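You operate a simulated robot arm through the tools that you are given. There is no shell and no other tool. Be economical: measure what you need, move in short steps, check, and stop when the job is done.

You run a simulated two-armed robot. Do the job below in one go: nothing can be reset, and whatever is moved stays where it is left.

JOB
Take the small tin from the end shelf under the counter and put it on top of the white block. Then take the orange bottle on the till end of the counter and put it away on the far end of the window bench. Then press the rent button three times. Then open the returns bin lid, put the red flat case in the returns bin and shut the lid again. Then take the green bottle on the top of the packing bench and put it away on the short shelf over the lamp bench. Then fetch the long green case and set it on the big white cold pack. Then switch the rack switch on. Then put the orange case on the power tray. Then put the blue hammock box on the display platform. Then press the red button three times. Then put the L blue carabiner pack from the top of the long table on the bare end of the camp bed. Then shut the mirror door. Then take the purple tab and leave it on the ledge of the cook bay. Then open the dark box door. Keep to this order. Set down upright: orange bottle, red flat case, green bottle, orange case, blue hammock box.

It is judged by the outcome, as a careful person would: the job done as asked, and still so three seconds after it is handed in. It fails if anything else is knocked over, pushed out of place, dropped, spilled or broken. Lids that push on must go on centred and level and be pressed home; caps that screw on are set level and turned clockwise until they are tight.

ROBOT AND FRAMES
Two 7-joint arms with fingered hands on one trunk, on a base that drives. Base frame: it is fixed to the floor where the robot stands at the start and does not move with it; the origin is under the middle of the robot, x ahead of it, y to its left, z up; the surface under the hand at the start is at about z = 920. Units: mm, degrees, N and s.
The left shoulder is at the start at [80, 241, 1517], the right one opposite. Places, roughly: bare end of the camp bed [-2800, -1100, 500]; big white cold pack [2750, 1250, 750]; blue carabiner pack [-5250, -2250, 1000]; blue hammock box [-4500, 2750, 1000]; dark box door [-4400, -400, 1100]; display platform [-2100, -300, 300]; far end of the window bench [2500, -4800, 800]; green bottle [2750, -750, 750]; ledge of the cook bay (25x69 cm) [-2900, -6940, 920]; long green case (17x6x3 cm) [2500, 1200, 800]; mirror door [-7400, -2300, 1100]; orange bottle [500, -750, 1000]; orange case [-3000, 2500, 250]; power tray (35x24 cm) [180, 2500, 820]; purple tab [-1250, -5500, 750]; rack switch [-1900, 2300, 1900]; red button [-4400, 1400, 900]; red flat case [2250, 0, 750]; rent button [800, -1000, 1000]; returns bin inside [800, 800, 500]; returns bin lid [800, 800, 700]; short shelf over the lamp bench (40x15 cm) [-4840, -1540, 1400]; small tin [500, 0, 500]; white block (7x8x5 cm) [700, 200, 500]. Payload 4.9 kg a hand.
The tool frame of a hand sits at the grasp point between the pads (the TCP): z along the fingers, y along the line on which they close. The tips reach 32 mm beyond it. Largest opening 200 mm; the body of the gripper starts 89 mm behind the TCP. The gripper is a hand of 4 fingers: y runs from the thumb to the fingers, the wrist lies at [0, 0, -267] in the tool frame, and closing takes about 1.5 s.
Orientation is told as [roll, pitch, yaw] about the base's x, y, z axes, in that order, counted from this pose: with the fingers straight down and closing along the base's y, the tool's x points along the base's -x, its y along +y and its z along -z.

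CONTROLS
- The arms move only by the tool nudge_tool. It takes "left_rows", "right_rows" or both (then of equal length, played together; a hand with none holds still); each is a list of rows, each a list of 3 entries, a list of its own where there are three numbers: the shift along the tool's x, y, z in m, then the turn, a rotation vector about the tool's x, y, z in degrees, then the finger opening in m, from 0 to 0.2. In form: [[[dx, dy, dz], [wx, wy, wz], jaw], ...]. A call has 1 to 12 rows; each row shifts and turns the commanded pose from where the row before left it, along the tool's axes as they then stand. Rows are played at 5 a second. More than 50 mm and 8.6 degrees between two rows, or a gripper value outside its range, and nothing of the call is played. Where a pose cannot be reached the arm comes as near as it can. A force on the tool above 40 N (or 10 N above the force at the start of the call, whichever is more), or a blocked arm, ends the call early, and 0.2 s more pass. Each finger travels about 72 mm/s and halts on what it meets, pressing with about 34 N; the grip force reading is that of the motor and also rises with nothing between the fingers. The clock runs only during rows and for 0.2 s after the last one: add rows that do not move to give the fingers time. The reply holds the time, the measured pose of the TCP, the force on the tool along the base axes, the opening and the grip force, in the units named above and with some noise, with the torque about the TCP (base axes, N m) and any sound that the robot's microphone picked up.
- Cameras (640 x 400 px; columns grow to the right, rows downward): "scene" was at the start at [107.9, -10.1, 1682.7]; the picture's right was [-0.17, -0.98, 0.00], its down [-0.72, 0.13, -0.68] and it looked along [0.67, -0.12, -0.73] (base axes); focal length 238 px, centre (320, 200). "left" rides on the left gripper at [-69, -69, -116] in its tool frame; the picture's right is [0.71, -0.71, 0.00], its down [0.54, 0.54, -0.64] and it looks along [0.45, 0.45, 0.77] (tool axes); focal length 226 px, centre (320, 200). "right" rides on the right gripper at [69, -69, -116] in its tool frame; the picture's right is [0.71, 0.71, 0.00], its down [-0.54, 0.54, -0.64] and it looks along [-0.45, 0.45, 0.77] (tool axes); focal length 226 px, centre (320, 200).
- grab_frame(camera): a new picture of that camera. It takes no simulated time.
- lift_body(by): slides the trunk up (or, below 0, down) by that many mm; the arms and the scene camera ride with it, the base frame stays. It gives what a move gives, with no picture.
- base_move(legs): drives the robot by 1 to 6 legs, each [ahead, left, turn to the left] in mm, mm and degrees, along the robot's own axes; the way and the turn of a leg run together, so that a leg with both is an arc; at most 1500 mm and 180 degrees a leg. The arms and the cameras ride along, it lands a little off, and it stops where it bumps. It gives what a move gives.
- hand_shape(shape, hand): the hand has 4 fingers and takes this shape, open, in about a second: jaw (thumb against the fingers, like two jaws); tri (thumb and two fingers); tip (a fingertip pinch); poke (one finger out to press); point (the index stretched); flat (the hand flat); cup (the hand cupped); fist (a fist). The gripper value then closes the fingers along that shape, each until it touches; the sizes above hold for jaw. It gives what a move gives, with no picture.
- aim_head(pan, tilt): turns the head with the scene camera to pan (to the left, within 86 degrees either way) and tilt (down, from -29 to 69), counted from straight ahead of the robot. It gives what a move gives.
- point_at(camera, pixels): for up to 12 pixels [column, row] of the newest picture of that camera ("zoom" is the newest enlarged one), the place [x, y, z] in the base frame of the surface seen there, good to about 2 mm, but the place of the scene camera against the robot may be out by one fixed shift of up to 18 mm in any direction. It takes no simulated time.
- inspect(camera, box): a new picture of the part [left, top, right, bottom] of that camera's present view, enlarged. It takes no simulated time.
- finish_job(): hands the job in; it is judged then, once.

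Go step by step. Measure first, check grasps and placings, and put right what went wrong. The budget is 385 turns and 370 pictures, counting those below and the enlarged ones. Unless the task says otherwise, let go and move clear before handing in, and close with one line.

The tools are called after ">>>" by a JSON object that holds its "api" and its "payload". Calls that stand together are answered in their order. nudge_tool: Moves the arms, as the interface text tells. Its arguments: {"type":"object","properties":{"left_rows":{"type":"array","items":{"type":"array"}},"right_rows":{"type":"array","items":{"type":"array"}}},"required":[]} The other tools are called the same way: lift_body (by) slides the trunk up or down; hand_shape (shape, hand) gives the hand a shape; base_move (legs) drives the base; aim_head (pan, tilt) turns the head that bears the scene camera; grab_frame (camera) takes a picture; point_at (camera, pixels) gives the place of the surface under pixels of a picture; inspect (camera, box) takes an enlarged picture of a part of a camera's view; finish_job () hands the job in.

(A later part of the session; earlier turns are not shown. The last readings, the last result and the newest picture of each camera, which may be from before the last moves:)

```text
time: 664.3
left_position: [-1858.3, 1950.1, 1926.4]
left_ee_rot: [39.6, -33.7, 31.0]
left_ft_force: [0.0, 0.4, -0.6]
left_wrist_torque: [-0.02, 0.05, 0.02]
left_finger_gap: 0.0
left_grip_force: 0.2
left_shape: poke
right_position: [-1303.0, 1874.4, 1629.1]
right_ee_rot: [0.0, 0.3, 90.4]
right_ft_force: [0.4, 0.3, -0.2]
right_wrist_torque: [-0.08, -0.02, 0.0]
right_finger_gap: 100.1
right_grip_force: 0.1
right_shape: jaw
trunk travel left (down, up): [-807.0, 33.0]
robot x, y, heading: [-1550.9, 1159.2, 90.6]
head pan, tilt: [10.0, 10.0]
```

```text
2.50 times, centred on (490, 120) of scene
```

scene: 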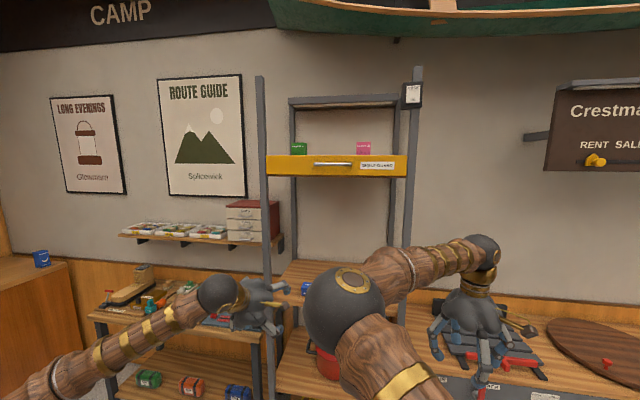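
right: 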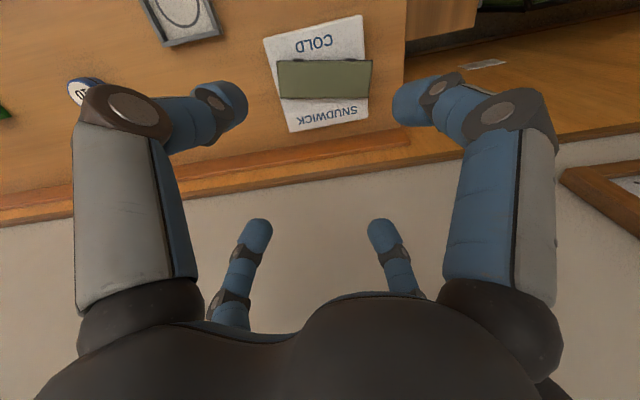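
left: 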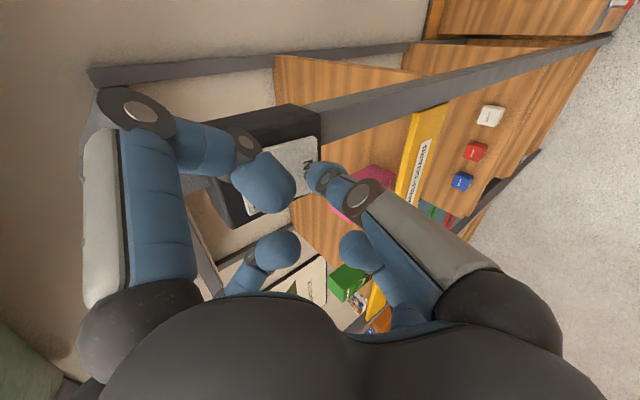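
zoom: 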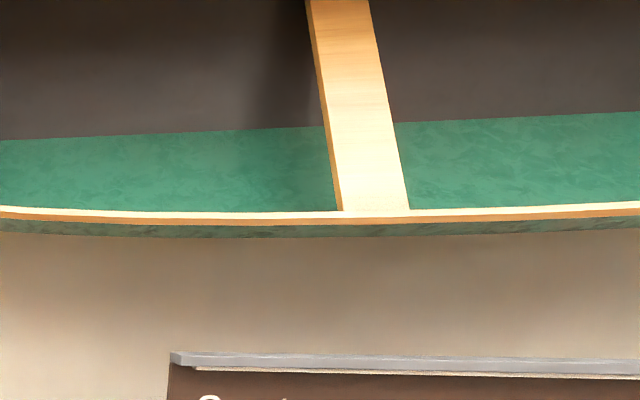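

The ON end is now pressed flush and the top end sticks out: rack switch is on. Next the orange case on the low shelf to the left. Lower the trunk and move there.

>>> {"api": "hand_shape", "payload": {"shape": "jaw", "hand": "left"}}

>>> {"api": "base_move", "payload": {"legs": [[-100, 1150, -0.6]]}}

>>> {"api": "lift_body", "payload": {"by": -400}}

>>> {"api": "aim_head", "payload": {"pan": 0, "tilt": 35}}

>>> {"api": "grab_frame", "payload": {"camera": "scene"}}

```text
time: 665.2
left_position: [-1859.0, 1943.8, 1929.7]
left_ee_rot: [39.8, -33.8, 30.8]
left_ft_force: [-0.6, 0.1, -0.1]
left_wrist_torque: [-0.01, -0.01, -0.04]
left_finger_gap: 199.7
left_grip_force: 0.1
left_shape: jaw
right_position: [-1303.9, 1870.7, 1630.3]
right_ee_rot: [0.0, 0.1, 90.4]
right_ft_force: [-0.4, 0.3, -0.2]
right_wrist_torque: [-0.02, 0.01, 0.03]
right_finger_gap: 100.2
right_grip_force: 0.0
right_shape: jaw
trunk travel left (down, up): [-807.0, 33.0]
robot x, y, heading: [-1554.9, 1159.0, 90.6]
head pan, tilt: [10.0, 10.0]
```

```text
time: 668.9
left_position: [-2591.1, 1855.4, 1934.1]
left_ee_rot: [40.3, -33.2, 37.2]
left_ft_force: [1.7, 0.8, -0.1]
left_wrist_torque: [-0.04, 0.13, 0.12]
left_finger_gap: 199.8
left_grip_force: 0.0
left_shape: jaw
right_position: [-2033.5, 1846.6, 1628.8]
right_ee_rot: [0.6, 0.1, 97.1]
right_ft_force: [1.7, 1.1, -0.1]
right_wrist_torque: [-0.01, 0.16, -0.02]
right_finger_gap: 100.2
right_grip_force: 0.1
right_shape: jaw
trunk travel left (down, up): [-807.0, 33.0]
robot x, y, heading: [-2222.8, 1112.0, 97.3]
head pan, tilt: [10.0, 10.0]
stopped in leg 1: the robot was blocked; the commanded pose is now the measured one
```

```text
time: 672.8
left_position: [-2614.1, 1847.6, 1531.7]
left_ee_rot: [40.0, -33.9, 37.5]
left_ft_force: [0.6, 0.4, -0.1]
left_wrist_torque: [0.05, -0.01, -0.04]
left_finger_gap: 199.9
left_grip_force: 0.0
left_shape: jaw
right_position: [-2055.4, 1842.4, 1232.1]
right_ee_rot: [0.0, 0.0, 97.3]
right_ft_force: [-0.2, 0.1, 0.4]
right_wrist_torque: [0.02, 0.0, 0.01]
right_finger_gap: 100.3
right_grip_force: 0.0
right_shape: jaw
trunk travel left (down, up): [-407.0, 433.0]
robot x, y, heading: [-2219.2, 1114.1, 97.6]
head pan, tilt: [10.0, 10.0]
```

```text
time: 673.6
left_position: [-2613.5, 1847.9, 1531.1]
left_ee_rot: [39.9, -33.9, 37.5]
left_ft_force: [-0.3, 0.1, -0.7]
left_wrist_torque: [0.0, 0.0, -0.01]
left_finger_gap: 199.9
left_grip_force: 0.1
left_shape: jaw
right_position: [-2055.3, 1842.4, 1232.7]
right_ee_rot: [0.0, 0.0, 97.4]
right_ft_force: [-0.5, 1.1, -0.5]
right_wrist_torque: [0.0, 0.0, 0.0]
right_finger_gap: 100.1
right_grip_force: 0.1
right_shape: jaw
trunk travel left (down, up): [-407.0, 433.0]
robot x, y, heading: [-2217.2, 1111.2, 97.6]
head pan, tilt: [0.0, 35.0]
```

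```text
175 pictures are left
```

scene: 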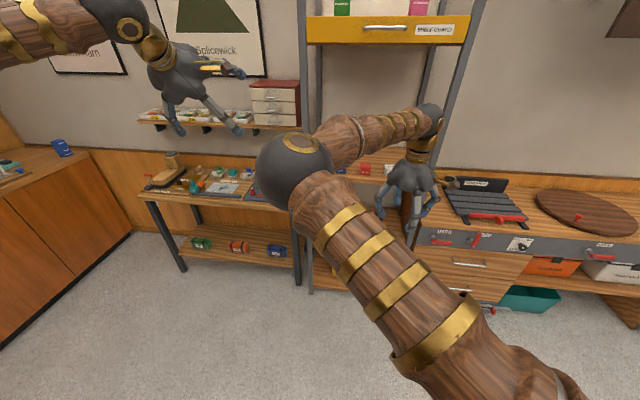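

The base bumped the platform's edge behind. Measure the orange case at (238,247) and neighbours, then move ahead and left.

>>> {"api": "point_at", "payload": {"camera": "scene", "pixels": [[238, 247], [232, 243], [245, 243], [200, 243], [278, 251], [145, 197], [290, 205], [185, 270], [210, 255], [180, 235], [240, 228], [240, 258]]}}

>>> {"api": "inspect", "payload": {"camera": "scene", "box": [170, 215, 310, 290]}}

```text
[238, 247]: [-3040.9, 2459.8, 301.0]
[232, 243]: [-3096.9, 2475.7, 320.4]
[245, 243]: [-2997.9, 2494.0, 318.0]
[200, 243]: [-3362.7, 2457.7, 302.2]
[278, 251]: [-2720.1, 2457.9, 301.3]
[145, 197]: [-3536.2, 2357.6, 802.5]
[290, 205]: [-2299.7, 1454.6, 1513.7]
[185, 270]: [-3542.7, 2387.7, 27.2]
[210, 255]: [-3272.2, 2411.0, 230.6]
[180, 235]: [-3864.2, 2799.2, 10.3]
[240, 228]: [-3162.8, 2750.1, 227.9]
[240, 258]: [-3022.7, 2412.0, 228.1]
```

```text
4.57 times, centred on (240, 252) of scene
```

zoom: 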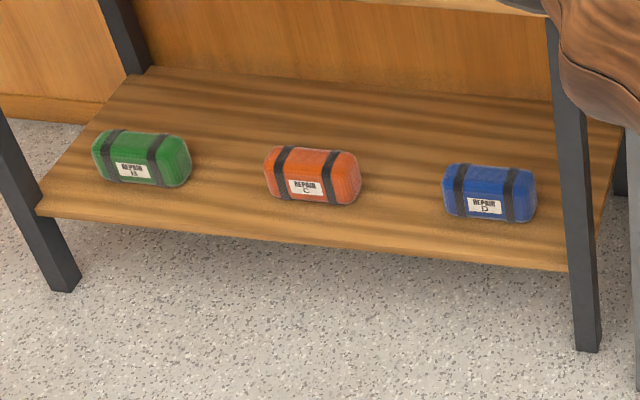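

Orange "REPAIR C" ≈(-3030,2497), z 219–311 on a shelf whose front is y≈2403 under a table (z≈790). Reposition base, steepen the left hand, and retract the right hand.

>>> {"api": "base_move", "payload": {"legs": [[330, 0, -7.6], [0, 510, 0]]}}

>>> {"api": "nudge_tool", "payload": {"left_rows": [[[0, 0, 0], [5.1, 5.1, 0], 0.155], [[0, 0, 0], [5.1, 5.1, 0], 0.155], [[0, 0, 0], [5.1, 5.1, 0], 0.155], [[0, 0, 0], [5.1, 5.1, 0], 0.155], [[0, 0, 0], [5.1, 5.1, 0], 0.155], [[0, 0, 0], [0, 0, 0], 0.155]], "right_rows": [[[0.045, 0, 0], [0, 0, 0], 0.1], [[0.045, 0, -0.02], [0, 0, 0], 0.1], [[0.045, 0, -0.02], [0, 0, 0], 0.1], [[0, 0, -0.045], [0, 0, 0], 0.1], [[0, 0, -0.045], [0, 0, 0], 0.1], [[0, 0, 0], [0, 0, 0], 0.1]]}}

>>> {"api": "lift_body", "payload": {"by": -400}}

```text
time: 678.5
left_position: [-3050.9, 2232.1, 1530.4]
left_ee_rot: [40.1, -33.8, 30.0]
left_ft_force: [1.2, -0.1, -0.2]
left_wrist_torque: [0.05, -0.01, 0.02]
left_finger_gap: 199.9
left_grip_force: 0.1
left_shape: jaw
right_position: [-2496.8, 2152.4, 1232.1]
right_ee_rot: [0.1, 0.0, 89.6]
right_ft_force: [0.6, -0.5, -0.2]
right_wrist_torque: [-0.01, 0.01, -0.02]
right_finger_gap: 100.0
right_grip_force: 0.1
right_shape: jaw
trunk travel left (down, up): [-407.0, 433.0]
robot x, y, heading: [-2760.7, 1451.6, 89.9]
head pan, tilt: [0.0, 35.0]
```

```text
time: 679.9
left_position: [-3053.3, 2230.9, 1532.0]
left_ee_rot: [9.6, -10.7, 41.4]
left_ft_force: [-0.1, 0.2, 1.0]
left_wrist_torque: [0.01, -0.03, -0.02]
left_finger_gap: 155.5
left_grip_force: 0.1
left_shape: jaw
right_position: [-2499.5, 2019.3, 1365.6]
right_ee_rot: [0.1, 0.0, 89.7]
right_ft_force: [0.1, -1.5, 0.1]
right_wrist_torque: [0.0, -0.04, -0.03]
right_finger_gap: 100.1
right_grip_force: 0.1
right_shape: jaw
trunk travel left (down, up): [-407.0, 433.0]
robot x, y, heading: [-2759.5, 1447.7, 90.0]
head pan, tilt: [0.0, 35.0]
```

```text
time: 683.7
left_position: [-3051.1, 2232.0, 1132.1]
left_ee_rot: [9.6, -10.9, 41.3]
left_ft_force: [-0.1, 0.8, 0.3]
left_wrist_torque: [0.0, -0.03, 0.05]
left_finger_gap: 155.2
left_grip_force: 0.0
left_shape: jaw
right_position: [-2498.2, 2019.8, 964.8]
right_ee_rot: [0.1, 0.0, 89.6]
right_ft_force: [0.6, 0.3, 0.4]
right_wrist_torque: [-0.02, 0.0, -0.01]
right_finger_gap: 100.0
right_grip_force: 0.2
right_shape: jaw
trunk travel left (down, up): [-7.0, 833.0]
robot x, y, heading: [-2757.7, 1449.3, 89.9]
head pan, tilt: [0.0, 35.0]
```

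Pull the hand back 120 mm and lower it in front of the table.

>>> {"api": "nudge_tool", "payload": {"left_rows": [[[0.0259, -0.0288, -0.0099], [0, 0, 0], 0.155], [[0.0259, -0.0288, -0.0099], [0, 0, 0], 0.155], [[0.0259, -0.0288, -0.0099], [0, 0, 0], 0.155], [[0.0084, -0.0074, 0.0436], [0, 0, 0], 0.155], [[0.0084, -0.0074, 0.0436], [0, 0, 0], 0.155], [[0.0084, -0.0074, 0.0436], [0, 0, 0], 0.155], [[0.0084, -0.0074, 0.0436], [0, 0, 0], 0.155], [[0.0084, -0.0074, 0.0436], [0, 0, 0], 0.155], [[0.0084, -0.0074, 0.0436], [0, 0, 0], 0.155], [[0.0084, -0.0074, 0.0436], [0, 0, 0], 0.155], [[0.0084, -0.0074, 0.0436], [0, 0, 0], 0.155], [[0.0084, -0.0074, 0.0436], [0, 0, 0], 0.155]]}}

>>> {"api": "nudge_tool", "payload": {"left_rows": [[[0.0084, -0.0074, 0.0436], [0, 0, 0], 0.155], [[0.0084, -0.0074, 0.0436], [0, 0, 0], 0.155], [[0.0084, -0.0074, 0.0436], [0, 0, 0], 0.155], [[0.0084, -0.0074, 0.0436], [0, 0, 0], 0.155], [[0.0084, -0.0074, 0.0436], [0, 0, 0], 0.155], [[0.0084, -0.0074, 0.0436], [0, 0, 0], 0.155], [[0, 0, 0], [0, 0, 0], 0.155]]}}

>>> {"api": "grab_frame", "payload": {"camera": "left"}}

>>> {"api": "grab_frame", "payload": {"camera": "scene"}}

```text
time: 686.3
left_position: [-3051.2, 2113.2, 725.4]
left_ee_rot: [9.6, -10.7, 41.5]
left_ft_force: [0.3, 0.4, -0.3]
left_wrist_torque: [0.0, 0.0, 0.0]
left_finger_gap: 155.3
left_grip_force: 0.1
left_shape: jaw
right_position: [-2498.0, 2020.2, 964.1]
right_ee_rot: [0.0, 0.0, 89.7]
right_ft_force: [0.1, 0.5, -0.2]
right_wrist_torque: [-0.01, 0.0, -0.01]
right_finger_gap: 100.1
right_grip_force: 0.1
right_shape: jaw
trunk travel left (down, up): [-7.0, 833.0]
robot x, y, heading: [-2757.1, 1452.0, 89.9]
head pan, tilt: [0.0, 35.0]
```

```text
time: 687.9
left_position: [-3052.3, 2111.0, 455.2]
left_ee_rot: [9.7, -10.8, 41.4]
left_ft_force: [-0.1, 1.1, 0.0]
left_wrist_torque: [-0.01, 0.0, 0.0]
left_finger_gap: 155.3
left_grip_force: 0.0
left_shape: jaw
right_position: [-2497.3, 2019.7, 965.6]
right_ee_rot: [0.0, 0.0, 89.7]
right_ft_force: [-0.3, -0.7, 0.3]
right_wrist_torque: [0.0, 0.0, 0.04]
right_finger_gap: 100.1
right_grip_force: 0.0
right_shape: jaw
trunk travel left (down, up): [-7.0, 833.0]
robot x, y, heading: [-2757.8, 1447.6, 89.8]
head pan, tilt: [0.0, 35.0]
```

```text
173 pictures are left
```

left: 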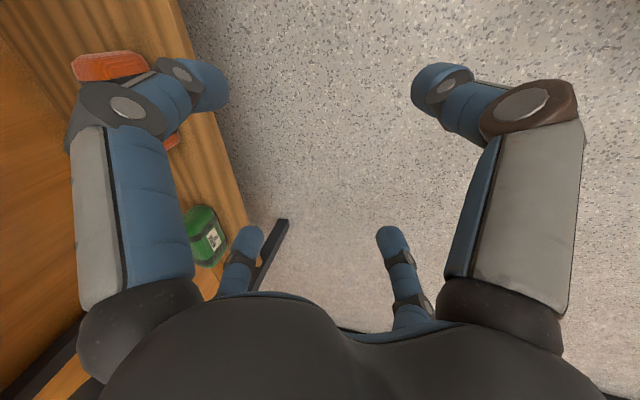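

```text
172 pictures are left
```

scene: 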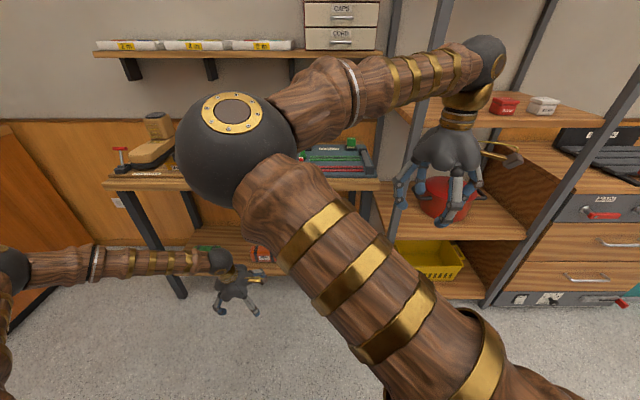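

The hand is low in front of the shelf. Measure the orange case in the left view.

>>> {"api": "point_at", "payload": {"camera": "left", "pixels": [[80, 62], [100, 62], [140, 62], [110, 75], [172, 142], [210, 40], [80, 75], [205, 235], [225, 150]]}}

>>> {"api": "point_at", "payload": {"camera": "scene", "pixels": [[120, 180], [140, 182], [255, 250], [265, 250], [370, 185], [215, 240], [150, 255], [100, 255]]}}

```text
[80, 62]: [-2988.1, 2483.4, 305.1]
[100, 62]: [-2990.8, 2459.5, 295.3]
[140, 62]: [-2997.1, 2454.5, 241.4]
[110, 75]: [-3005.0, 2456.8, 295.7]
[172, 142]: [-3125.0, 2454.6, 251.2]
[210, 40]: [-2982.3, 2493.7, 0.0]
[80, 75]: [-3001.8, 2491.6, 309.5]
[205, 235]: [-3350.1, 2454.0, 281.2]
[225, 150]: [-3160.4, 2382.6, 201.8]
```

```text
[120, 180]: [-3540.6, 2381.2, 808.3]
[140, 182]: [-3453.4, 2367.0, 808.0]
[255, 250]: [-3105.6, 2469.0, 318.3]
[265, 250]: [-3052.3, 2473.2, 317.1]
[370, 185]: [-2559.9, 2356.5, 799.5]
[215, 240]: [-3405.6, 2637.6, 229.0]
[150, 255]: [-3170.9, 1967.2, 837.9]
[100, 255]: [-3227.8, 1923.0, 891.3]
```

Case centre ≈(-3050,2492), top z 310. Raise over it: retract the right hand further, drive ahead 320, then extend.

>>> {"api": "nudge_tool", "payload": {"left_rows": [[[0, 0, 0], [0, 0, 0], 0.155], [[0, 0, 0], [0, 0, 0], 0.155], [[0, 0, 0], [0, 0, 0], 0.155], [[0, 0, 0], [0, 0, 0], 0.155]], "right_rows": [[[0.045, 0, 0], [0, 0, 0], 0.1], [[0.045, 0, 0], [0, 0, 0], 0.1], [[0.045, 0, 0], [0, 0, 0], 0.1], [[0.035, 0, 0], [0, 0, 0], 0.1]]}}

>>> {"api": "base_move", "payload": {"legs": [[320, 0, 0]]}}

>>> {"api": "grab_frame", "payload": {"camera": "left"}}

```text
time: 688.9
left_position: [-3053.7, 2111.9, 455.9]
left_ee_rot: [9.6, -10.9, 41.4]
left_ft_force: [0.7, 0.0, 0.0]
left_wrist_torque: [-0.01, 0.03, 0.0]
left_finger_gap: 155.4
left_grip_force: 0.1
left_shape: jaw
right_position: [-2496.2, 1848.5, 962.3]
right_ee_rot: [-0.1, 0.1, 89.2]
right_ft_force: [-0.4, -0.3, 0.2]
right_wrist_torque: [0.03, 0.0, -0.02]
right_finger_gap: 99.9
right_grip_force: 0.0
right_shape: jaw
trunk travel left (down, up): [-7.0, 833.0]
robot x, y, heading: [-2760.5, 1450.1, 90.2]
head pan, tilt: [0.0, 35.0]
```

```text
time: 691.0
left_position: [-3048.5, 2409.7, 448.7]
left_ee_rot: [8.8, -10.4, 41.1]
left_ft_force: [-0.2, -0.5, 0.8]
left_wrist_torque: [0.01, 0.0, -0.02]
left_finger_gap: 155.2
left_grip_force: 0.0
left_shape: jaw
right_position: [-2498.4, 2159.6, 961.9]
right_ee_rot: [-0.4, 0.2, 89.3]
right_ft_force: [0.2, -0.4, 1.2]
right_wrist_torque: [0.01, -0.01, 0.03]
right_finger_gap: 100.0
right_grip_force: 0.1
right_shape: jaw
trunk travel left (down, up): [-7.0, 833.0]
robot x, y, heading: [-2754.9, 1760.9, 90.1]
head pan, tilt: [0.0, 35.0]
stopped in leg 1: the robot was blocked; the commanded pose is now the measured one
```

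```text
171 pictures are left
```

left: 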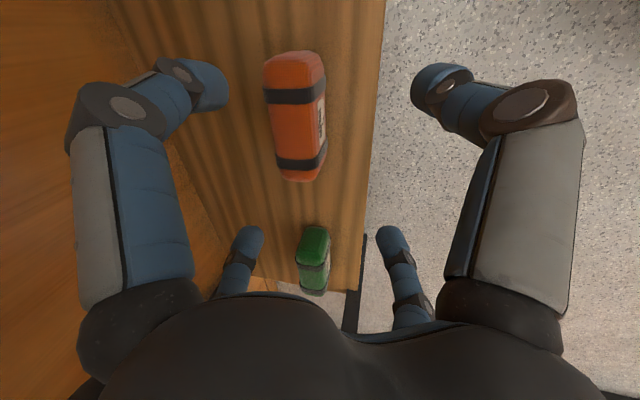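

The wrist likely touched the table's underside edge. Back 50 mm, lower 80 mm, and re-enter.

>>> {"api": "base_move", "payload": {"legs": [[-60, 0, 0]]}}

>>> {"api": "nudge_tool", "payload": {"left_rows": [[[0.0078, -0.0068, 0.0398], [0, 0, 0], 0.155], [[0.0078, -0.0068, 0.0398], [0, 0, 0], 0.155], [[0, 0, 0], [0, 0, 0], 0.155]]}}

>>> {"api": "base_move", "payload": {"legs": [[75, 0, 0]]}}

>>> {"api": "point_at", "payload": {"camera": "left", "pixels": [[267, 75], [310, 55], [290, 60], [300, 180], [320, 170], [290, 120], [322, 120], [285, 180]]}}

```text
time: 692.0
left_position: [-3047.7, 2351.1, 449.6]
left_ee_rot: [8.9, -10.5, 41.1]
left_ft_force: [0.1, 0.0, 0.3]
left_wrist_torque: [0.02, 0.0, 0.0]
left_finger_gap: 155.3
left_grip_force: 0.0
left_shape: jaw
right_position: [-2495.6, 2099.4, 963.2]
right_ee_rot: [-0.4, 0.1, 89.2]
right_ft_force: [0.3, -1.1, 0.3]
right_wrist_torque: [0.05, -0.01, 0.04]
right_finger_gap: 99.9
right_grip_force: 0.0
right_shape: jaw
trunk travel left (down, up): [-7.0, 833.0]
robot x, y, heading: [-2753.5, 1695.5, 89.9]
head pan, tilt: [0.0, 35.0]
```

```text
time: 692.8
left_position: [-3048.8, 2350.7, 366.6]
left_ee_rot: [8.7, -10.4, 41.1]
left_ft_force: [0.3, 0.1, 0.3]
left_wrist_torque: [-0.02, 0.01, -0.04]
left_finger_gap: 155.4
left_grip_force: 0.1
left_shape: jaw
right_position: [-2497.5, 2100.8, 962.4]
right_ee_rot: [-0.4, 0.2, 89.2]
right_ft_force: [0.3, -0.6, 0.1]
right_wrist_torque: [0.06, 0.01, 0.01]
right_finger_gap: 99.9
right_grip_force: 0.2
right_shape: jaw
trunk travel left (down, up): [-7.0, 833.0]
robot x, y, heading: [-2756.2, 1698.8, 90.2]
head pan, tilt: [0.0, 35.0]
```

```text
time: 693.8
left_position: [-3048.2, 2424.2, 366.7]
left_ee_rot: [8.8, -10.5, 41.0]
left_ft_force: [-0.7, -0.2, -0.4]
left_wrist_torque: [-0.02, 0.0, -0.02]
left_finger_gap: 155.2
left_grip_force: 0.2
left_shape: jaw
right_position: [-2496.2, 2174.9, 962.4]
right_ee_rot: [-0.4, 0.4, 89.2]
right_ft_force: [-0.3, 1.0, 0.1]
right_wrist_torque: [-0.07, 0.02, 0.01]
right_finger_gap: 100.2
right_grip_force: 0.0
right_shape: jaw
trunk travel left (down, up): [-7.0, 833.0]
robot x, y, heading: [-2752.8, 1770.1, 90.0]
head pan, tilt: [0.0, 35.0]
```

```text
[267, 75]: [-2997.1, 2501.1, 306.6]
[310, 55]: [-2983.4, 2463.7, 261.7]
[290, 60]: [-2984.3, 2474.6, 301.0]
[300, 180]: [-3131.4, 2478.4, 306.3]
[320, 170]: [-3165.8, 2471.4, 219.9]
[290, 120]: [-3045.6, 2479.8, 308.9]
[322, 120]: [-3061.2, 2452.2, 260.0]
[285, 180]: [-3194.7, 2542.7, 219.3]
```

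Align over the case and descend.

>>> {"api": "nudge_tool", "payload": {"left_rows": [[[-0.0162, 0.0247, 0.0073], [0, 0, 0], 0.155], [[-0.0162, 0.0247, 0.0073], [0, 0, 0], 0.155], [[0, 0, 0], [0, 0, 0], 0.155]]}}

>>> {"api": "grab_frame", "payload": {"camera": "left"}}

```text
time: 694.6
left_position: [-3056.8, 2469.9, 363.1]
left_ee_rot: [8.4, -10.4, 41.2]
left_ft_force: [-0.1, -0.8, -0.5]
left_wrist_torque: [0.01, 0.0, 0.0]
left_finger_gap: 155.2
left_grip_force: 0.1
left_shape: jaw
right_position: [-2498.1, 2166.2, 964.1]
right_ee_rot: [-0.5, -0.1, 89.6]
right_ft_force: [0.2, 0.6, -0.1]
right_wrist_torque: [-0.01, -0.02, 0.03]
right_finger_gap: 100.2
right_grip_force: 0.0
right_shape: jaw
trunk travel left (down, up): [-7.0, 833.0]
robot x, y, heading: [-2757.7, 1770.4, 90.2]
head pan, tilt: [0.0, 35.0]
```

```text
170 pictures are left
```

left: 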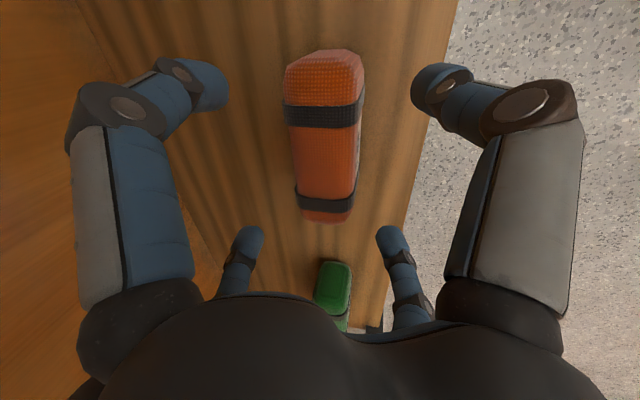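

>>> {"api": "nudge_tool", "payload": {"left_rows": [[[0, 0, 0.0475], [0, 0, 0], 0.155], [[0.0066, -0.0058, 0.034], [0, 0, 0], 0.155], [[0, 0, 0], [0, 0, 0], 0.155]]}}

>>> {"api": "grab_frame", "payload": {"camera": "left"}}

```text
time: 695.4
left_position: [-3053.8, 2497.7, 281.7]
left_ee_rot: [8.9, -10.5, 41.0]
left_ft_force: [0.3, -0.1, -0.6]
left_wrist_torque: [0.01, -0.03, 0.0]
left_finger_gap: 155.1
left_grip_force: 0.0
left_shape: jaw
right_position: [-2496.3, 2175.2, 962.6]
right_ee_rot: [-0.5, 0.1, 89.2]
right_ft_force: [1.1, 0.7, -0.2]
right_wrist_torque: [-0.04, 0.02, 0.02]
right_finger_gap: 100.1
right_grip_force: 0.1
right_shape: jaw
trunk travel left (down, up): [-7.0, 833.0]
robot x, y, heading: [-2756.9, 1772.9, 89.8]
head pan, tilt: [0.0, 35.0]
```

```text
169 pictures are left
```

left: 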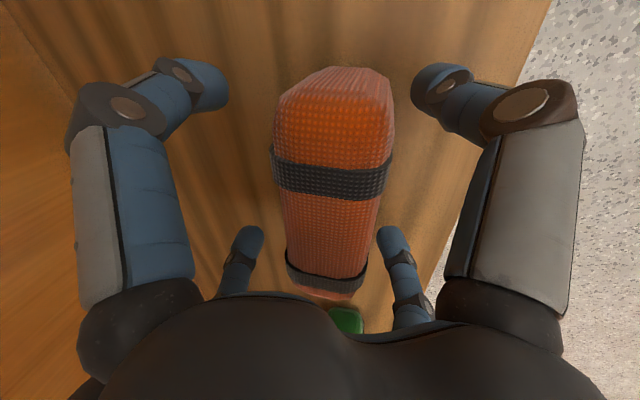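

Nearly centred; nudge 6 mm back, 8 mm down, then close.

>>> {"api": "nudge_tool", "payload": {"left_rows": [[[0.0054, -0.0056, 0.0062], [0, 0, 0], 0.155], [[0, 0, 0], [0, 0, 0], 0.13], [[0, 0, 0], [0, 0, 0], 0.11], [[0, 0, 0], [0, 0, 0], 0.09], [[0, 0, 0], [0, 0, 0], 0.06], [[0, 0, 0], [0, 0, 0], 0.04], [[0, 0, 0], [0, 0, 0], 0.04], [[0, 0, 0], [0, 0, 0], 0.04]]}}

>>> {"api": "grab_frame", "payload": {"camera": "left"}}

```text
time: 697.2
left_position: [-3054.6, 2489.2, 277.2]
left_ee_rot: [8.8, -10.4, 40.9]
left_ft_force: [-0.6, 0.5, -0.4]
left_wrist_torque: [0.0, 0.1, -0.04]
left_finger_gap: 72.4
left_grip_force: 34.6
left_shape: jaw
right_position: [-2495.2, 2174.7, 961.8]
right_ee_rot: [-0.4, 0.2, 89.2]
right_ft_force: [0.1, 0.4, -0.2]
right_wrist_torque: [0.01, -0.01, 0.0]
right_finger_gap: 99.9
right_grip_force: 0.1
right_shape: jaw
trunk travel left (down, up): [-7.0, 833.0]
robot x, y, heading: [-2757.3, 1776.2, 90.0]
head pan, tilt: [0.0, 35.0]
```

```text
168 pictures are left
```

left: 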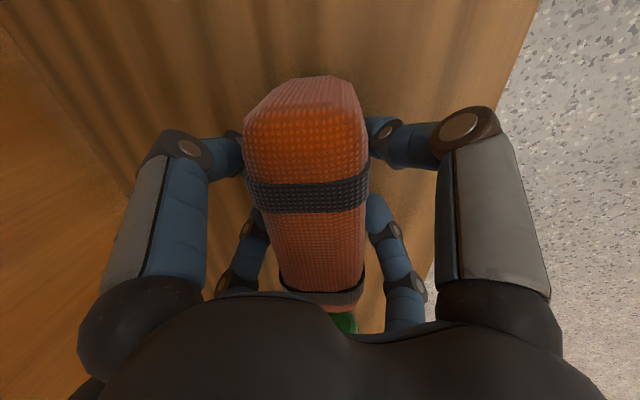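

Gripped at 72 mm. Lift 45 mm, back out, and check.

>>> {"api": "nudge_tool", "payload": {"left_rows": [[[-0.0042, 0.0037, -0.0218], [0, 0, 0], 0.04], [[-0.0042, 0.0037, -0.0218], [0, 0, 0], 0.04], [[0, 0, 0], [0, 0, 0], 0.04]]}}

>>> {"api": "base_move", "payload": {"legs": [[-380, 0, 0]]}}

>>> {"api": "grab_frame", "payload": {"camera": "left"}}

```text
time: 698.0
left_position: [-3053.1, 2487.6, 317.7]
left_ee_rot: [8.5, -10.3, 41.1]
left_ft_force: [-0.1, 0.0, -1.5]
left_wrist_torque: [0.07, 0.0, 0.0]
left_finger_gap: 72.3
left_grip_force: 34.6
left_shape: jaw
right_position: [-2497.3, 2173.9, 962.6]
right_ee_rot: [-0.5, 0.2, 89.2]
right_ft_force: [0.1, 0.5, -0.6]
right_wrist_torque: [0.03, 0.03, 0.01]
right_finger_gap: 99.9
right_grip_force: 0.0
right_shape: jaw
trunk travel left (down, up): [-7.0, 833.0]
robot x, y, heading: [-2757.0, 1773.0, 90.3]
head pan, tilt: [0.0, 35.0]
```

```text
time: 700.4
left_position: [-3050.5, 2115.5, 321.1]
left_ee_rot: [8.9, -10.4, 40.6]
left_ft_force: [-0.5, -0.1, -1.0]
left_wrist_torque: [-0.02, 0.0, 0.01]
left_finger_gap: 72.1
left_grip_force: 33.9
left_shape: jaw
right_position: [-2494.6, 1795.0, 963.2]
right_ee_rot: [-0.5, 0.2, 88.9]
right_ft_force: [-0.2, -0.2, -0.5]
right_wrist_torque: [0.0, 0.01, -0.02]
right_finger_gap: 100.0
right_grip_force: 0.0
right_shape: jaw
trunk travel left (down, up): [-7.0, 833.0]
robot x, y, heading: [-2755.0, 1398.7, 89.5]
head pan, tilt: [0.0, 35.0]
```

```text
167 pictures are left
```

left: 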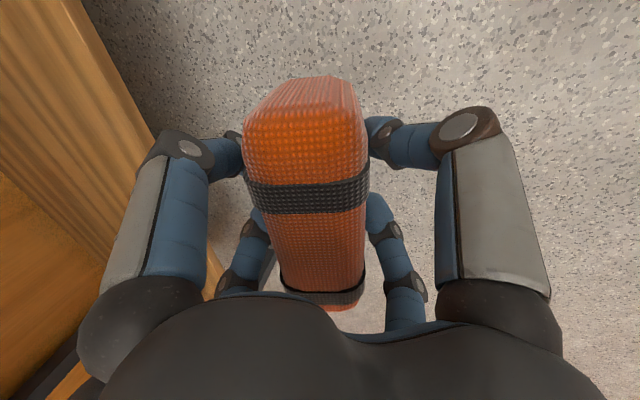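

Held well. Raise the trunk, then strafe right along the aisle to the power tray.

>>> {"api": "lift_body", "payload": {"by": 400}}

>>> {"api": "lift_body", "payload": {"by": 400}}

>>> {"api": "base_move", "payload": {"legs": [[-90, 0, 0.5], [0, -1500, 0], [0, -1500, 0], [0, -200, 0]]}}

>>> {"api": "aim_head", "payload": {"pan": 15, "tilt": 35}}

>>> {"api": "grab_frame", "payload": {"camera": "scene"}}

```text
time: 704.2
left_position: [-3051.0, 2115.9, 720.0]
left_ee_rot: [8.8, -10.3, 40.6]
left_ft_force: [0.6, 0.1, -2.0]
left_wrist_torque: [-0.03, -0.03, -0.01]
left_finger_gap: 72.0
left_grip_force: 34.3
left_shape: jaw
right_position: [-2495.9, 1796.4, 1363.2]
right_ee_rot: [-0.4, 0.2, 88.8]
right_ft_force: [-0.2, -0.2, -0.4]
right_wrist_torque: [0.01, 0.02, -0.02]
right_finger_gap: 100.1
right_grip_force: 0.0
right_shape: jaw
trunk travel left (down, up): [-407.0, 433.0]
robot x, y, heading: [-2758.1, 1395.8, 89.6]
head pan, tilt: [0.0, 35.0]
```

```text
time: 708.1
left_position: [-3052.4, 2116.3, 1122.0]
left_ee_rot: [8.7, -10.4, 40.6]
left_ft_force: [-0.3, -0.1, -2.0]
left_wrist_torque: [0.02, 0.0, 0.01]
left_finger_gap: 72.1
left_grip_force: 33.9
left_shape: jaw
right_position: [-2495.6, 1796.3, 1762.4]
right_ee_rot: [-0.4, 0.2, 88.8]
right_ft_force: [-1.3, -0.2, -0.6]
right_wrist_torque: [-0.02, 0.01, -0.01]
right_finger_gap: 99.8
right_grip_force: 0.0
right_shape: jaw
trunk travel left (down, up): [-807.0, 33.0]
robot x, y, heading: [-2759.6, 1396.5, 89.5]
head pan, tilt: [0.0, 35.0]
```

```text
time: 724.7
left_position: [197.3, 2065.8, 1119.3]
left_ee_rot: [8.7, -10.5, 41.3]
left_ft_force: [-0.5, 0.3, -2.2]
left_wrist_torque: [-0.01, -0.06, 0.03]
left_finger_gap: 72.0
left_grip_force: 34.3
left_shape: jaw
right_position: [755.2, 1752.0, 1762.9]
right_ee_rot: [-0.6, 0.3, 89.5]
right_ft_force: [-1.0, -0.3, 0.2]
right_wrist_torque: [-0.01, -0.03, -0.02]
right_finger_gap: 99.8
right_grip_force: 0.1
right_shape: jaw
trunk travel left (down, up): [-807.0, 33.0]
robot x, y, heading: [500.5, 1352.2, 90.3]
head pan, tilt: [0.0, 35.0]
```

```text
time: 725.5
left_position: [199.0, 2065.1, 1120.8]
left_ee_rot: [8.8, -10.4, 41.2]
left_ft_force: [-0.3, 0.0, -1.1]
left_wrist_torque: [0.01, -0.06, -0.01]
left_finger_gap: 71.9
left_grip_force: 33.8
left_shape: jaw
right_position: [756.7, 1751.5, 1761.7]
right_ee_rot: [-0.5, 0.4, 89.5]
right_ft_force: [-0.3, 0.4, -0.5]
right_wrist_torque: [-0.01, -0.02, -0.03]
right_finger_gap: 99.9
right_grip_force: 0.2
right_shape: jaw
trunk travel left (down, up): [-807.0, 33.0]
robot x, y, heading: [502.2, 1351.8, 90.1]
head pan, tilt: [15.0, 35.0]
```

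```text
166 pictures are left
```

scene: 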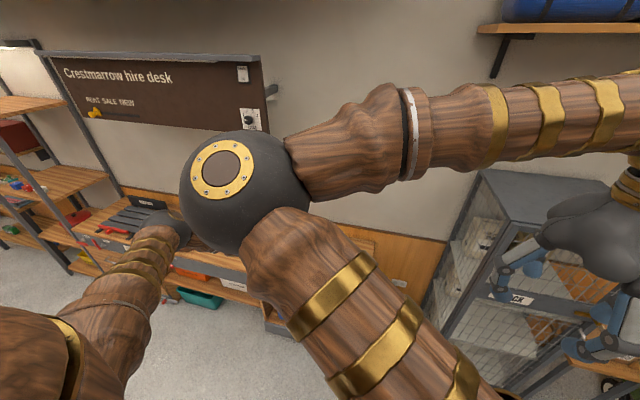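

>>> {"api": "lift_body", "payload": {"by": -150}}

>>> {"api": "grab_frame", "payload": {"camera": "left"}}

>>> {"api": "grab_frame", "payload": {"camera": "right"}}

```text
time: 727.2
left_position: [201.0, 2065.3, 970.7]
left_ee_rot: [8.9, -10.4, 41.2]
left_ft_force: [-0.2, -1.2, -0.8]
left_wrist_torque: [0.03, -0.02, -0.01]
left_finger_gap: 72.1
left_grip_force: 33.8
left_shape: jaw
right_position: [761.0, 1752.5, 1613.4]
right_ee_rot: [-0.4, 0.3, 89.5]
right_ft_force: [0.2, -0.9, 0.3]
right_wrist_torque: [0.03, 0.01, -0.01]
right_finger_gap: 100.1
right_grip_force: 0.0
right_shape: jaw
trunk travel left (down, up): [-657.0, 183.0]
robot x, y, heading: [504.2, 1347.1, 90.3]
head pan, tilt: [15.0, 35.0]
```

```text
165 pictures are left
```

left: 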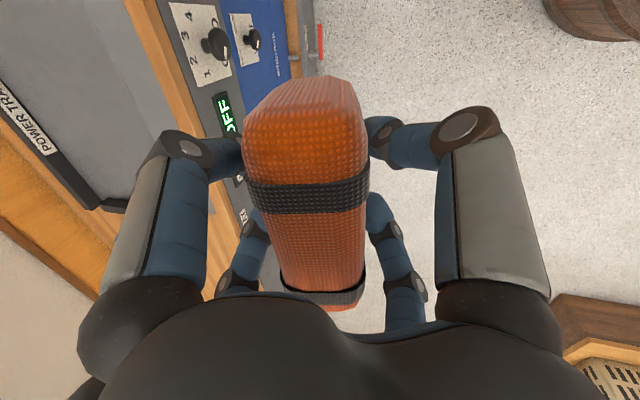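

```text
164 pictures are left
```

right: 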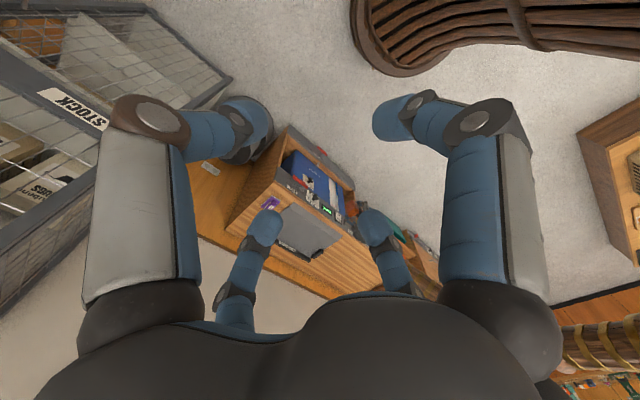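

Measure the power tray from the right view (grey tray around (305,235)) and left view.

>>> {"api": "point_at", "payload": {"camera": "right", "pixels": [[305, 235], [290, 215], [335, 238], [302, 258], [283, 240], [320, 225], [345, 232], [280, 200], [300, 210]]}}

>>> {"api": "point_at", "payload": {"camera": "left", "pixels": [[120, 100], [60, 30], [30, 130], [95, 195], [100, 60], [150, 60], [125, 200], [190, 40]]}}

```text
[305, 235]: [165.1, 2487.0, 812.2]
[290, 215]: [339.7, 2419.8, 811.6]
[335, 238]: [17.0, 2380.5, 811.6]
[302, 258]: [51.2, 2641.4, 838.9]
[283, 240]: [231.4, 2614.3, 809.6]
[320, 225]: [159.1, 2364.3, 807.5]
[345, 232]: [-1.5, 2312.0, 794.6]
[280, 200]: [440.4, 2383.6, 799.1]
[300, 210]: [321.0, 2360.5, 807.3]
```

```text
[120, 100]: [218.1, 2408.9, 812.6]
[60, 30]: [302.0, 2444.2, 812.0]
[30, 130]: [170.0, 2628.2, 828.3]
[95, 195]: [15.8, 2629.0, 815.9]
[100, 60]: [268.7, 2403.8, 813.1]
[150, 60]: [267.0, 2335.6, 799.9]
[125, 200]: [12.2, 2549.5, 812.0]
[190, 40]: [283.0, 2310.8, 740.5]
```

Tray surface z≈812, spanning x 5–355, y 2370–2610. Drive in to centre the case at (180,2490).

>>> {"api": "base_move", "payload": {"legs": [[0, 18, -0.2], [420, 0, 0]]}}

>>> {"api": "grab_frame", "payload": {"camera": "left"}}

```text
time: 730.2
left_position: [167.9, 2486.1, 973.8]
left_ee_rot: [9.1, -10.5, 42.1]
left_ft_force: [0.5, -0.3, -1.4]
left_wrist_torque: [0.0, -0.01, 0.02]
left_finger_gap: 72.1
left_grip_force: 34.3
left_shape: jaw
right_position: [733.8, 2179.8, 1613.8]
right_ee_rot: [-0.4, 0.1, 90.3]
right_ft_force: [-0.7, -0.1, 0.4]
right_wrist_torque: [0.04, 0.05, 0.03]
right_finger_gap: 100.0
right_grip_force: 0.0
right_shape: jaw
trunk travel left (down, up): [-657.0, 183.0]
robot x, y, heading: [483.3, 1775.5, 91.0]
head pan, tilt: [15.0, 35.0]
```

```text
163 pictures are left
```

left: 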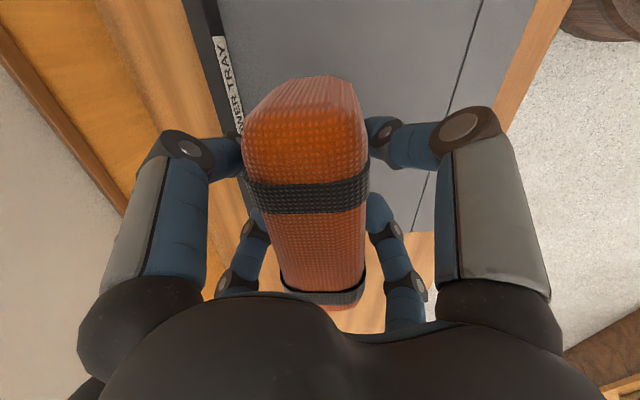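

Over the tray. Lower with the trunk, then creep.

>>> {"api": "lift_body", "payload": {"by": -94}}

>>> {"api": "nudge_tool", "payload": {"left_rows": [[[0.0006, -0.0005, 0.0029], [0, 0, 0], 0.04], [[0.0004, -0.0003, 0.0019], [0, 0, 0], 0.04], [[0.0004, -0.0003, 0.0019], [0, 0, 0], 0.04], [[0, 0, 0], [0, 0, 0], 0.04]]}}

```text
time: 731.5
left_position: [168.4, 2487.0, 878.6]
left_ee_rot: [8.9, -10.4, 42.0]
left_ft_force: [-0.4, 0.5, -2.1]
left_wrist_torque: [0.02, -0.03, 0.01]
left_finger_gap: 72.3
left_grip_force: 33.8
left_shape: jaw
right_position: [732.2, 2180.2, 1518.0]
right_ee_rot: [-0.5, 0.1, 90.3]
right_ft_force: [0.4, 0.1, 0.2]
right_wrist_torque: [0.0, -0.05, -0.01]
right_finger_gap: 99.8
right_grip_force: 0.1
right_shape: jaw
trunk travel left (down, up): [-563.0, 277.0]
robot x, y, heading: [481.0, 1774.5, 91.1]
head pan, tilt: [15.0, 35.0]
```

```text
time: 732.5
left_position: [168.1, 2488.1, 871.2]
left_ee_rot: [8.8, -10.4, 42.1]
left_ft_force: [-0.3, 1.0, -1.8]
left_wrist_torque: [-0.01, 0.01, -0.02]
left_finger_gap: 72.3
left_grip_force: 34.3
left_shape: jaw
right_position: [732.5, 2181.2, 1518.5]
right_ee_rot: [-0.4, 0.2, 90.4]
right_ft_force: [-0.8, -0.3, 0.9]
right_wrist_torque: [-0.01, 0.02, 0.02]
right_finger_gap: 100.3
right_grip_force: 0.0
right_shape: jaw
trunk travel left (down, up): [-563.0, 277.0]
robot x, y, heading: [479.2, 1775.8, 91.1]
head pan, tilt: [15.0, 35.0]
```

>>> {"api": "nudge_tool", "payload": {"left_rows": [[[0.0004, -0.0003, 0.0019], [0, 0, 0], 0.04], [[0, 0, 0], [0, 0, 0], 0.04], [[0.0003, -0.0003, 0.0015], [0, 0, 0], 0.04], [[0, 0, 0], [0, 0, 0], 0.04]]}}

```text
time: 733.5
left_position: [167.6, 2486.7, 868.3]
left_ee_rot: [8.9, -10.3, 42.1]
left_ft_force: [-0.1, 0.9, 5.2]
left_wrist_torque: [-0.14, 0.18, -0.03]
left_finger_gap: 72.1
left_grip_force: 34.3
left_shape: jaw
right_position: [732.5, 2182.5, 1519.2]
right_ee_rot: [-0.4, 0.0, 90.3]
right_ft_force: [-0.6, 0.4, 0.5]
right_wrist_torque: [-0.01, -0.01, 0.0]
right_finger_gap: 100.0
right_grip_force: 0.1
right_shape: jaw
trunk travel left (down, up): [-563.0, 277.0]
robot x, y, heading: [479.4, 1773.8, 90.8]
head pan, tilt: [15.0, 35.0]
```

Contact. Open and raise with the trunk.

>>> {"api": "nudge_tool", "payload": {"left_rows": [[[0, 0, 0], [0, 0, 0], 0.08], [[0, 0, 0], [0, 0, 0], 0.1], [[0, 0, 0], [0, 0, 0], 0.12], [[0, 0, 0], [0, 0, 0], 0.14], [[0, 0, 0], [0, 0, 0], 0.15], [[0, 0, 0], [0, 0, 0], 0.15]]}}

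>>> {"api": "lift_body", "payload": {"by": 150}}

>>> {"api": "grab_frame", "payload": {"camera": "left"}}

```text
time: 734.9
left_position: [167.4, 2488.0, 866.8]
left_ee_rot: [8.8, -10.4, 42.1]
left_ft_force: [0.7, 0.8, -1.0]
left_wrist_torque: [-0.01, -0.02, -0.01]
left_finger_gap: 149.5
left_grip_force: 0.0
left_shape: jaw
right_position: [733.4, 2181.2, 1518.4]
right_ee_rot: [-0.4, 0.3, 90.3]
right_ft_force: [0.5, 0.2, 0.3]
right_wrist_torque: [-0.02, 0.01, -0.05]
right_finger_gap: 100.0
right_grip_force: 0.1
right_shape: jaw
trunk travel left (down, up): [-563.0, 277.0]
robot x, y, heading: [478.4, 1777.7, 91.2]
head pan, tilt: [15.0, 35.0]
```

```text
time: 736.6
left_position: [167.1, 2486.9, 1016.0]
left_ee_rot: [8.8, -10.4, 42.1]
left_ft_force: [0.8, 0.0, 0.7]
left_wrist_torque: [-0.03, 0.01, 0.01]
left_finger_gap: 149.5
left_grip_force: 0.1
left_shape: jaw
right_position: [732.9, 2181.2, 1668.9]
right_ee_rot: [-0.4, 0.1, 90.3]
right_ft_force: [-0.1, -1.0, -1.0]
right_wrist_torque: [0.03, 0.0, 0.0]
right_finger_gap: 99.9
right_grip_force: 0.0
right_shape: jaw
trunk travel left (down, up): [-713.0, 127.0]
robot x, y, heading: [480.8, 1777.8, 90.7]
head pan, tilt: [15.0, 35.0]
```

```text
162 pictures are left
```

left: 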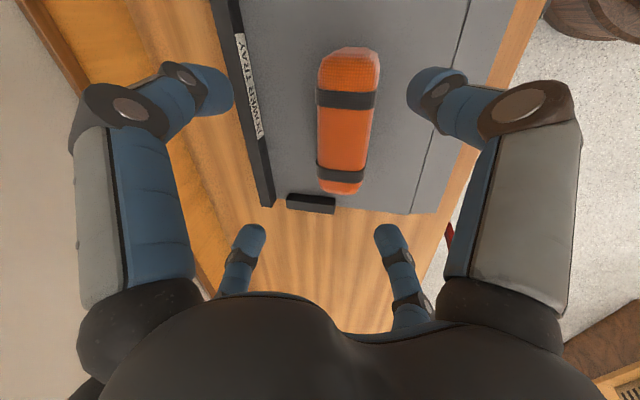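

The orange case rests upright on the power tray. Next the blue hammock box in the far corner: back out and drive west.

>>> {"api": "base_move", "payload": {"legs": [[-430, 0, -0.9], [0, 1500, 0], [0, 1500, 0], [0, 1300, 0]]}}

>>> {"api": "nudge_tool", "payload": {"left_rows": [[[0, 0, -0.045], [3, 3, 0], 0.1], [[0, 0, -0.045], [3, 3, 0], 0.1], [[0, 0, -0.045], [3.9, 3.9, 0], 0.1], [[0, 0, -0.045], [0, 0, 0], 0.1], [[0, 0, -0.045], [0, 0, 0], 0.1], [[0, 0, -0.045], [0, 0, 0], 0.1]]}}

>>> {"api": "lift_body", "payload": {"by": -280}}

>>> {"api": "aim_head", "payload": {"pan": 45, "tilt": 30}}

>>> {"api": "grab_frame", "payload": {"camera": "scene"}}

```text
time: 759.5
left_position: [-4127.7, 2053.0, 1017.1]
left_ee_rot: [8.9, -10.2, 40.9]
left_ft_force: [-0.2, -0.5, 0.8]
left_wrist_torque: [-0.05, 0.04, 0.03]
left_finger_gap: 149.4
left_grip_force: 0.1
left_shape: jaw
right_position: [-3568.6, 1735.7, 1669.6]
right_ee_rot: [-0.4, 0.3, 89.1]
right_ft_force: [-0.2, -0.3, 0.0]
right_wrist_torque: [-0.01, 0.02, -0.02]
right_finger_gap: 99.9
right_grip_force: 0.0
right_shape: jaw
trunk travel left (down, up): [-713.0, 127.0]
robot x, y, heading: [-3831.0, 1338.6, 89.9]
head pan, tilt: [15.0, 35.0]
```

```text
time: 760.9
left_position: [-4133.4, 2030.6, 1285.8]
left_ee_rot: [-1.0, -0.5, 41.6]
left_ft_force: [0.8, -0.3, 0.4]
left_wrist_torque: [-0.03, -0.01, 0.01]
left_finger_gap: 100.1
left_grip_force: 0.0
left_shape: jaw
right_position: [-3568.1, 1735.4, 1667.9]
right_ee_rot: [-0.3, 0.1, 89.0]
right_ft_force: [0.7, 1.1, 0.5]
right_wrist_torque: [0.03, 0.04, -0.03]
right_finger_gap: 100.1
right_grip_force: 0.0
right_shape: jaw
trunk travel left (down, up): [-713.0, 127.0]
robot x, y, heading: [-3831.0, 1337.4, 89.8]
head pan, tilt: [15.0, 35.0]
```

```text
time: 763.7
left_position: [-4134.4, 2034.0, 1005.2]
left_ee_rot: [-1.1, -0.5, 41.6]
left_ft_force: [0.0, 0.2, 1.2]
left_wrist_torque: [0.01, 0.04, 0.0]
left_finger_gap: 100.3
left_grip_force: 0.1
left_shape: jaw
right_position: [-3570.1, 1736.8, 1388.2]
right_ee_rot: [-0.4, 0.2, 89.0]
right_ft_force: [-0.7, 0.0, 0.6]
right_wrist_torque: [-0.01, -0.01, 0.0]
right_finger_gap: 100.0
right_grip_force: 0.1
right_shape: jaw
trunk travel left (down, up): [-433.0, 407.0]
robot x, y, heading: [-3832.1, 1338.4, 89.9]
head pan, tilt: [15.0, 35.0]
```

```text
time: 764.7
left_position: [-4134.3, 2034.0, 1005.7]
left_ee_rot: [-1.1, -0.5, 41.5]
left_ft_force: [-0.2, -0.7, -1.1]
left_wrist_torque: [-0.02, -0.01, -0.03]
left_finger_gap: 100.4
left_grip_force: 0.0
left_shape: jaw
right_position: [-3570.0, 1737.3, 1388.6]
right_ee_rot: [-0.4, 0.2, 89.0]
right_ft_force: [-0.1, -0.5, 0.5]
right_wrist_torque: [-0.02, -0.03, -0.01]
right_finger_gap: 100.0
right_grip_force: 0.0
right_shape: jaw
trunk travel left (down, up): [-433.0, 407.0]
robot x, y, heading: [-3827.2, 1336.5, 90.0]
head pan, tilt: [45.0, 30.0]
```

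```text
161 pictures are left
```

scene: 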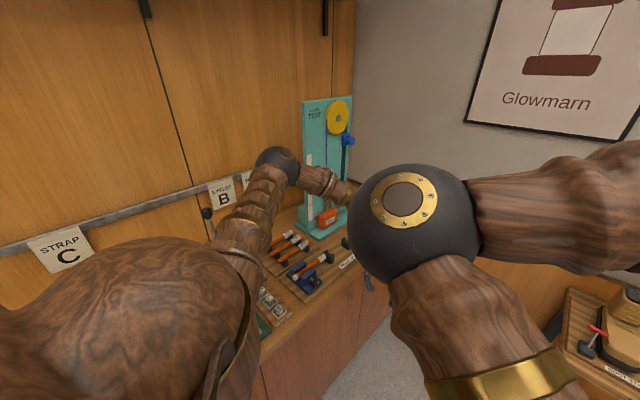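

>>> {"api": "grab_frame", "payload": {"camera": "left"}}

>>> {"api": "grab_frame", "payload": {"camera": "right"}}

```text
160 pictures are left
```

left: 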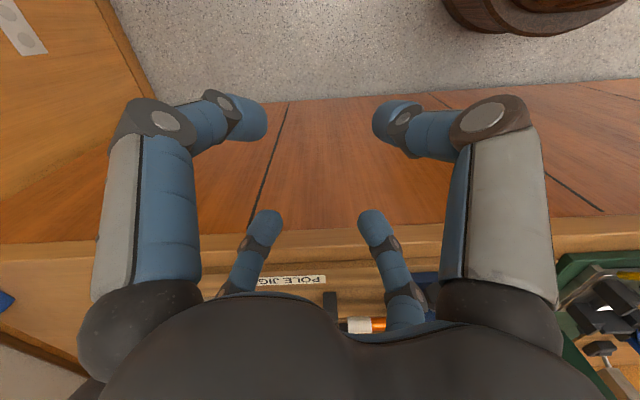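

```text
159 pictures are left
```

right: 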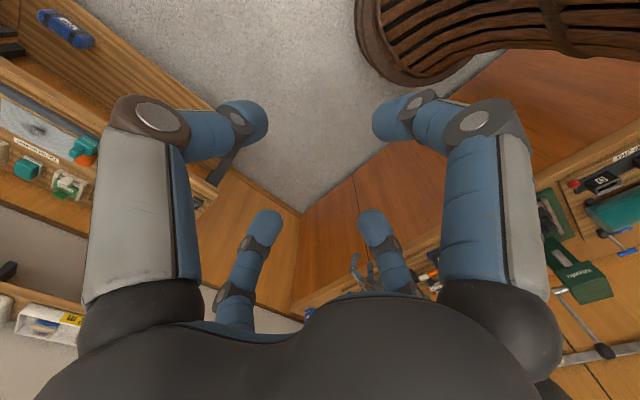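

A blue object is at the left image's edge (4,300). Locate it.

>>> {"api": "point_at", "payload": {"camera": "left", "pixels": [[4, 300], [8, 295], [2, 310], [100, 280], [250, 230], [60, 200]]}}

>>> {"api": "nudge_tool", "payload": {"left_rows": [[[0, 0, -0.048], [0, 0, 0], 0.1], [[0, 0, -0.048], [0, 0, 0], 0.1], [[0, 0, -0.048], [0, 0, 0], 0.1], [[0, 0, -0.048], [0, 0, 0], 0.1], [[0, 0, -0.048], [0, 0, 0], 0.1]], "right_rows": [[[0, -0.03, 0.03], [0, 0, 0], 0.1], [[0, -0.03, 0.03], [0, 0, 0], 0.1], [[0, -0.03, 0.03], [0, 0, 0], 0.1], [[0, -0.03, 0.03], [0, 0, 0], 0.1], [[0, -0.03, 0.03], [0, 0, 0], 0.1]]}}

>>> {"api": "grab_frame", "payload": {"camera": "left"}}

>>> {"api": "grab_frame", "payload": {"camera": "scene"}}

```text
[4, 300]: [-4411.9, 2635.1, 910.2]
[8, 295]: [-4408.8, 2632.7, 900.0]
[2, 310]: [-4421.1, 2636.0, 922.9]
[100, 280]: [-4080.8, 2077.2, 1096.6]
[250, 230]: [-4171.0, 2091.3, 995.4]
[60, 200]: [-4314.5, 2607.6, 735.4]
```

```text
time: 765.9
left_position: [-4137.0, 2037.1, 1246.9]
left_ee_rot: [-1.2, -0.4, 41.6]
left_ft_force: [0.3, -0.4, 0.6]
left_wrist_torque: [-0.01, 0.07, 0.05]
left_finger_gap: 100.2
left_grip_force: 0.0
left_shape: jaw
right_position: [-3416.6, 1732.2, 1238.6]
right_ee_rot: [-0.3, 0.2, 89.1]
right_ft_force: [0.3, -0.5, -0.3]
right_wrist_torque: [0.02, 0.02, 0.02]
right_finger_gap: 99.8
right_grip_force: 0.0
right_shape: jaw
trunk travel left (down, up): [-433.0, 407.0]
robot x, y, heading: [-3830.0, 1336.2, 89.9]
head pan, tilt: [45.0, 30.0]
```

```text
158 pictures are left
```

left: 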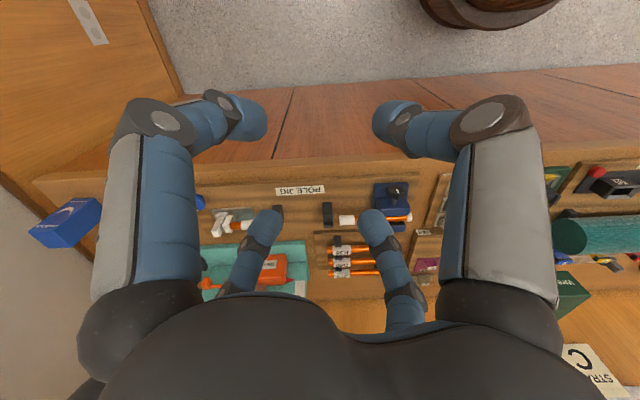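

```text
157 pictures are left
```

scene: 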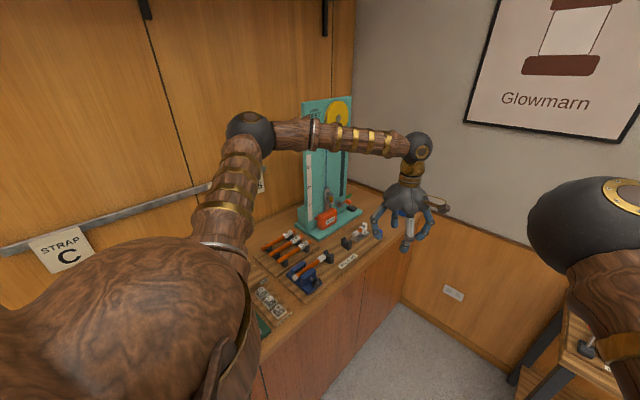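

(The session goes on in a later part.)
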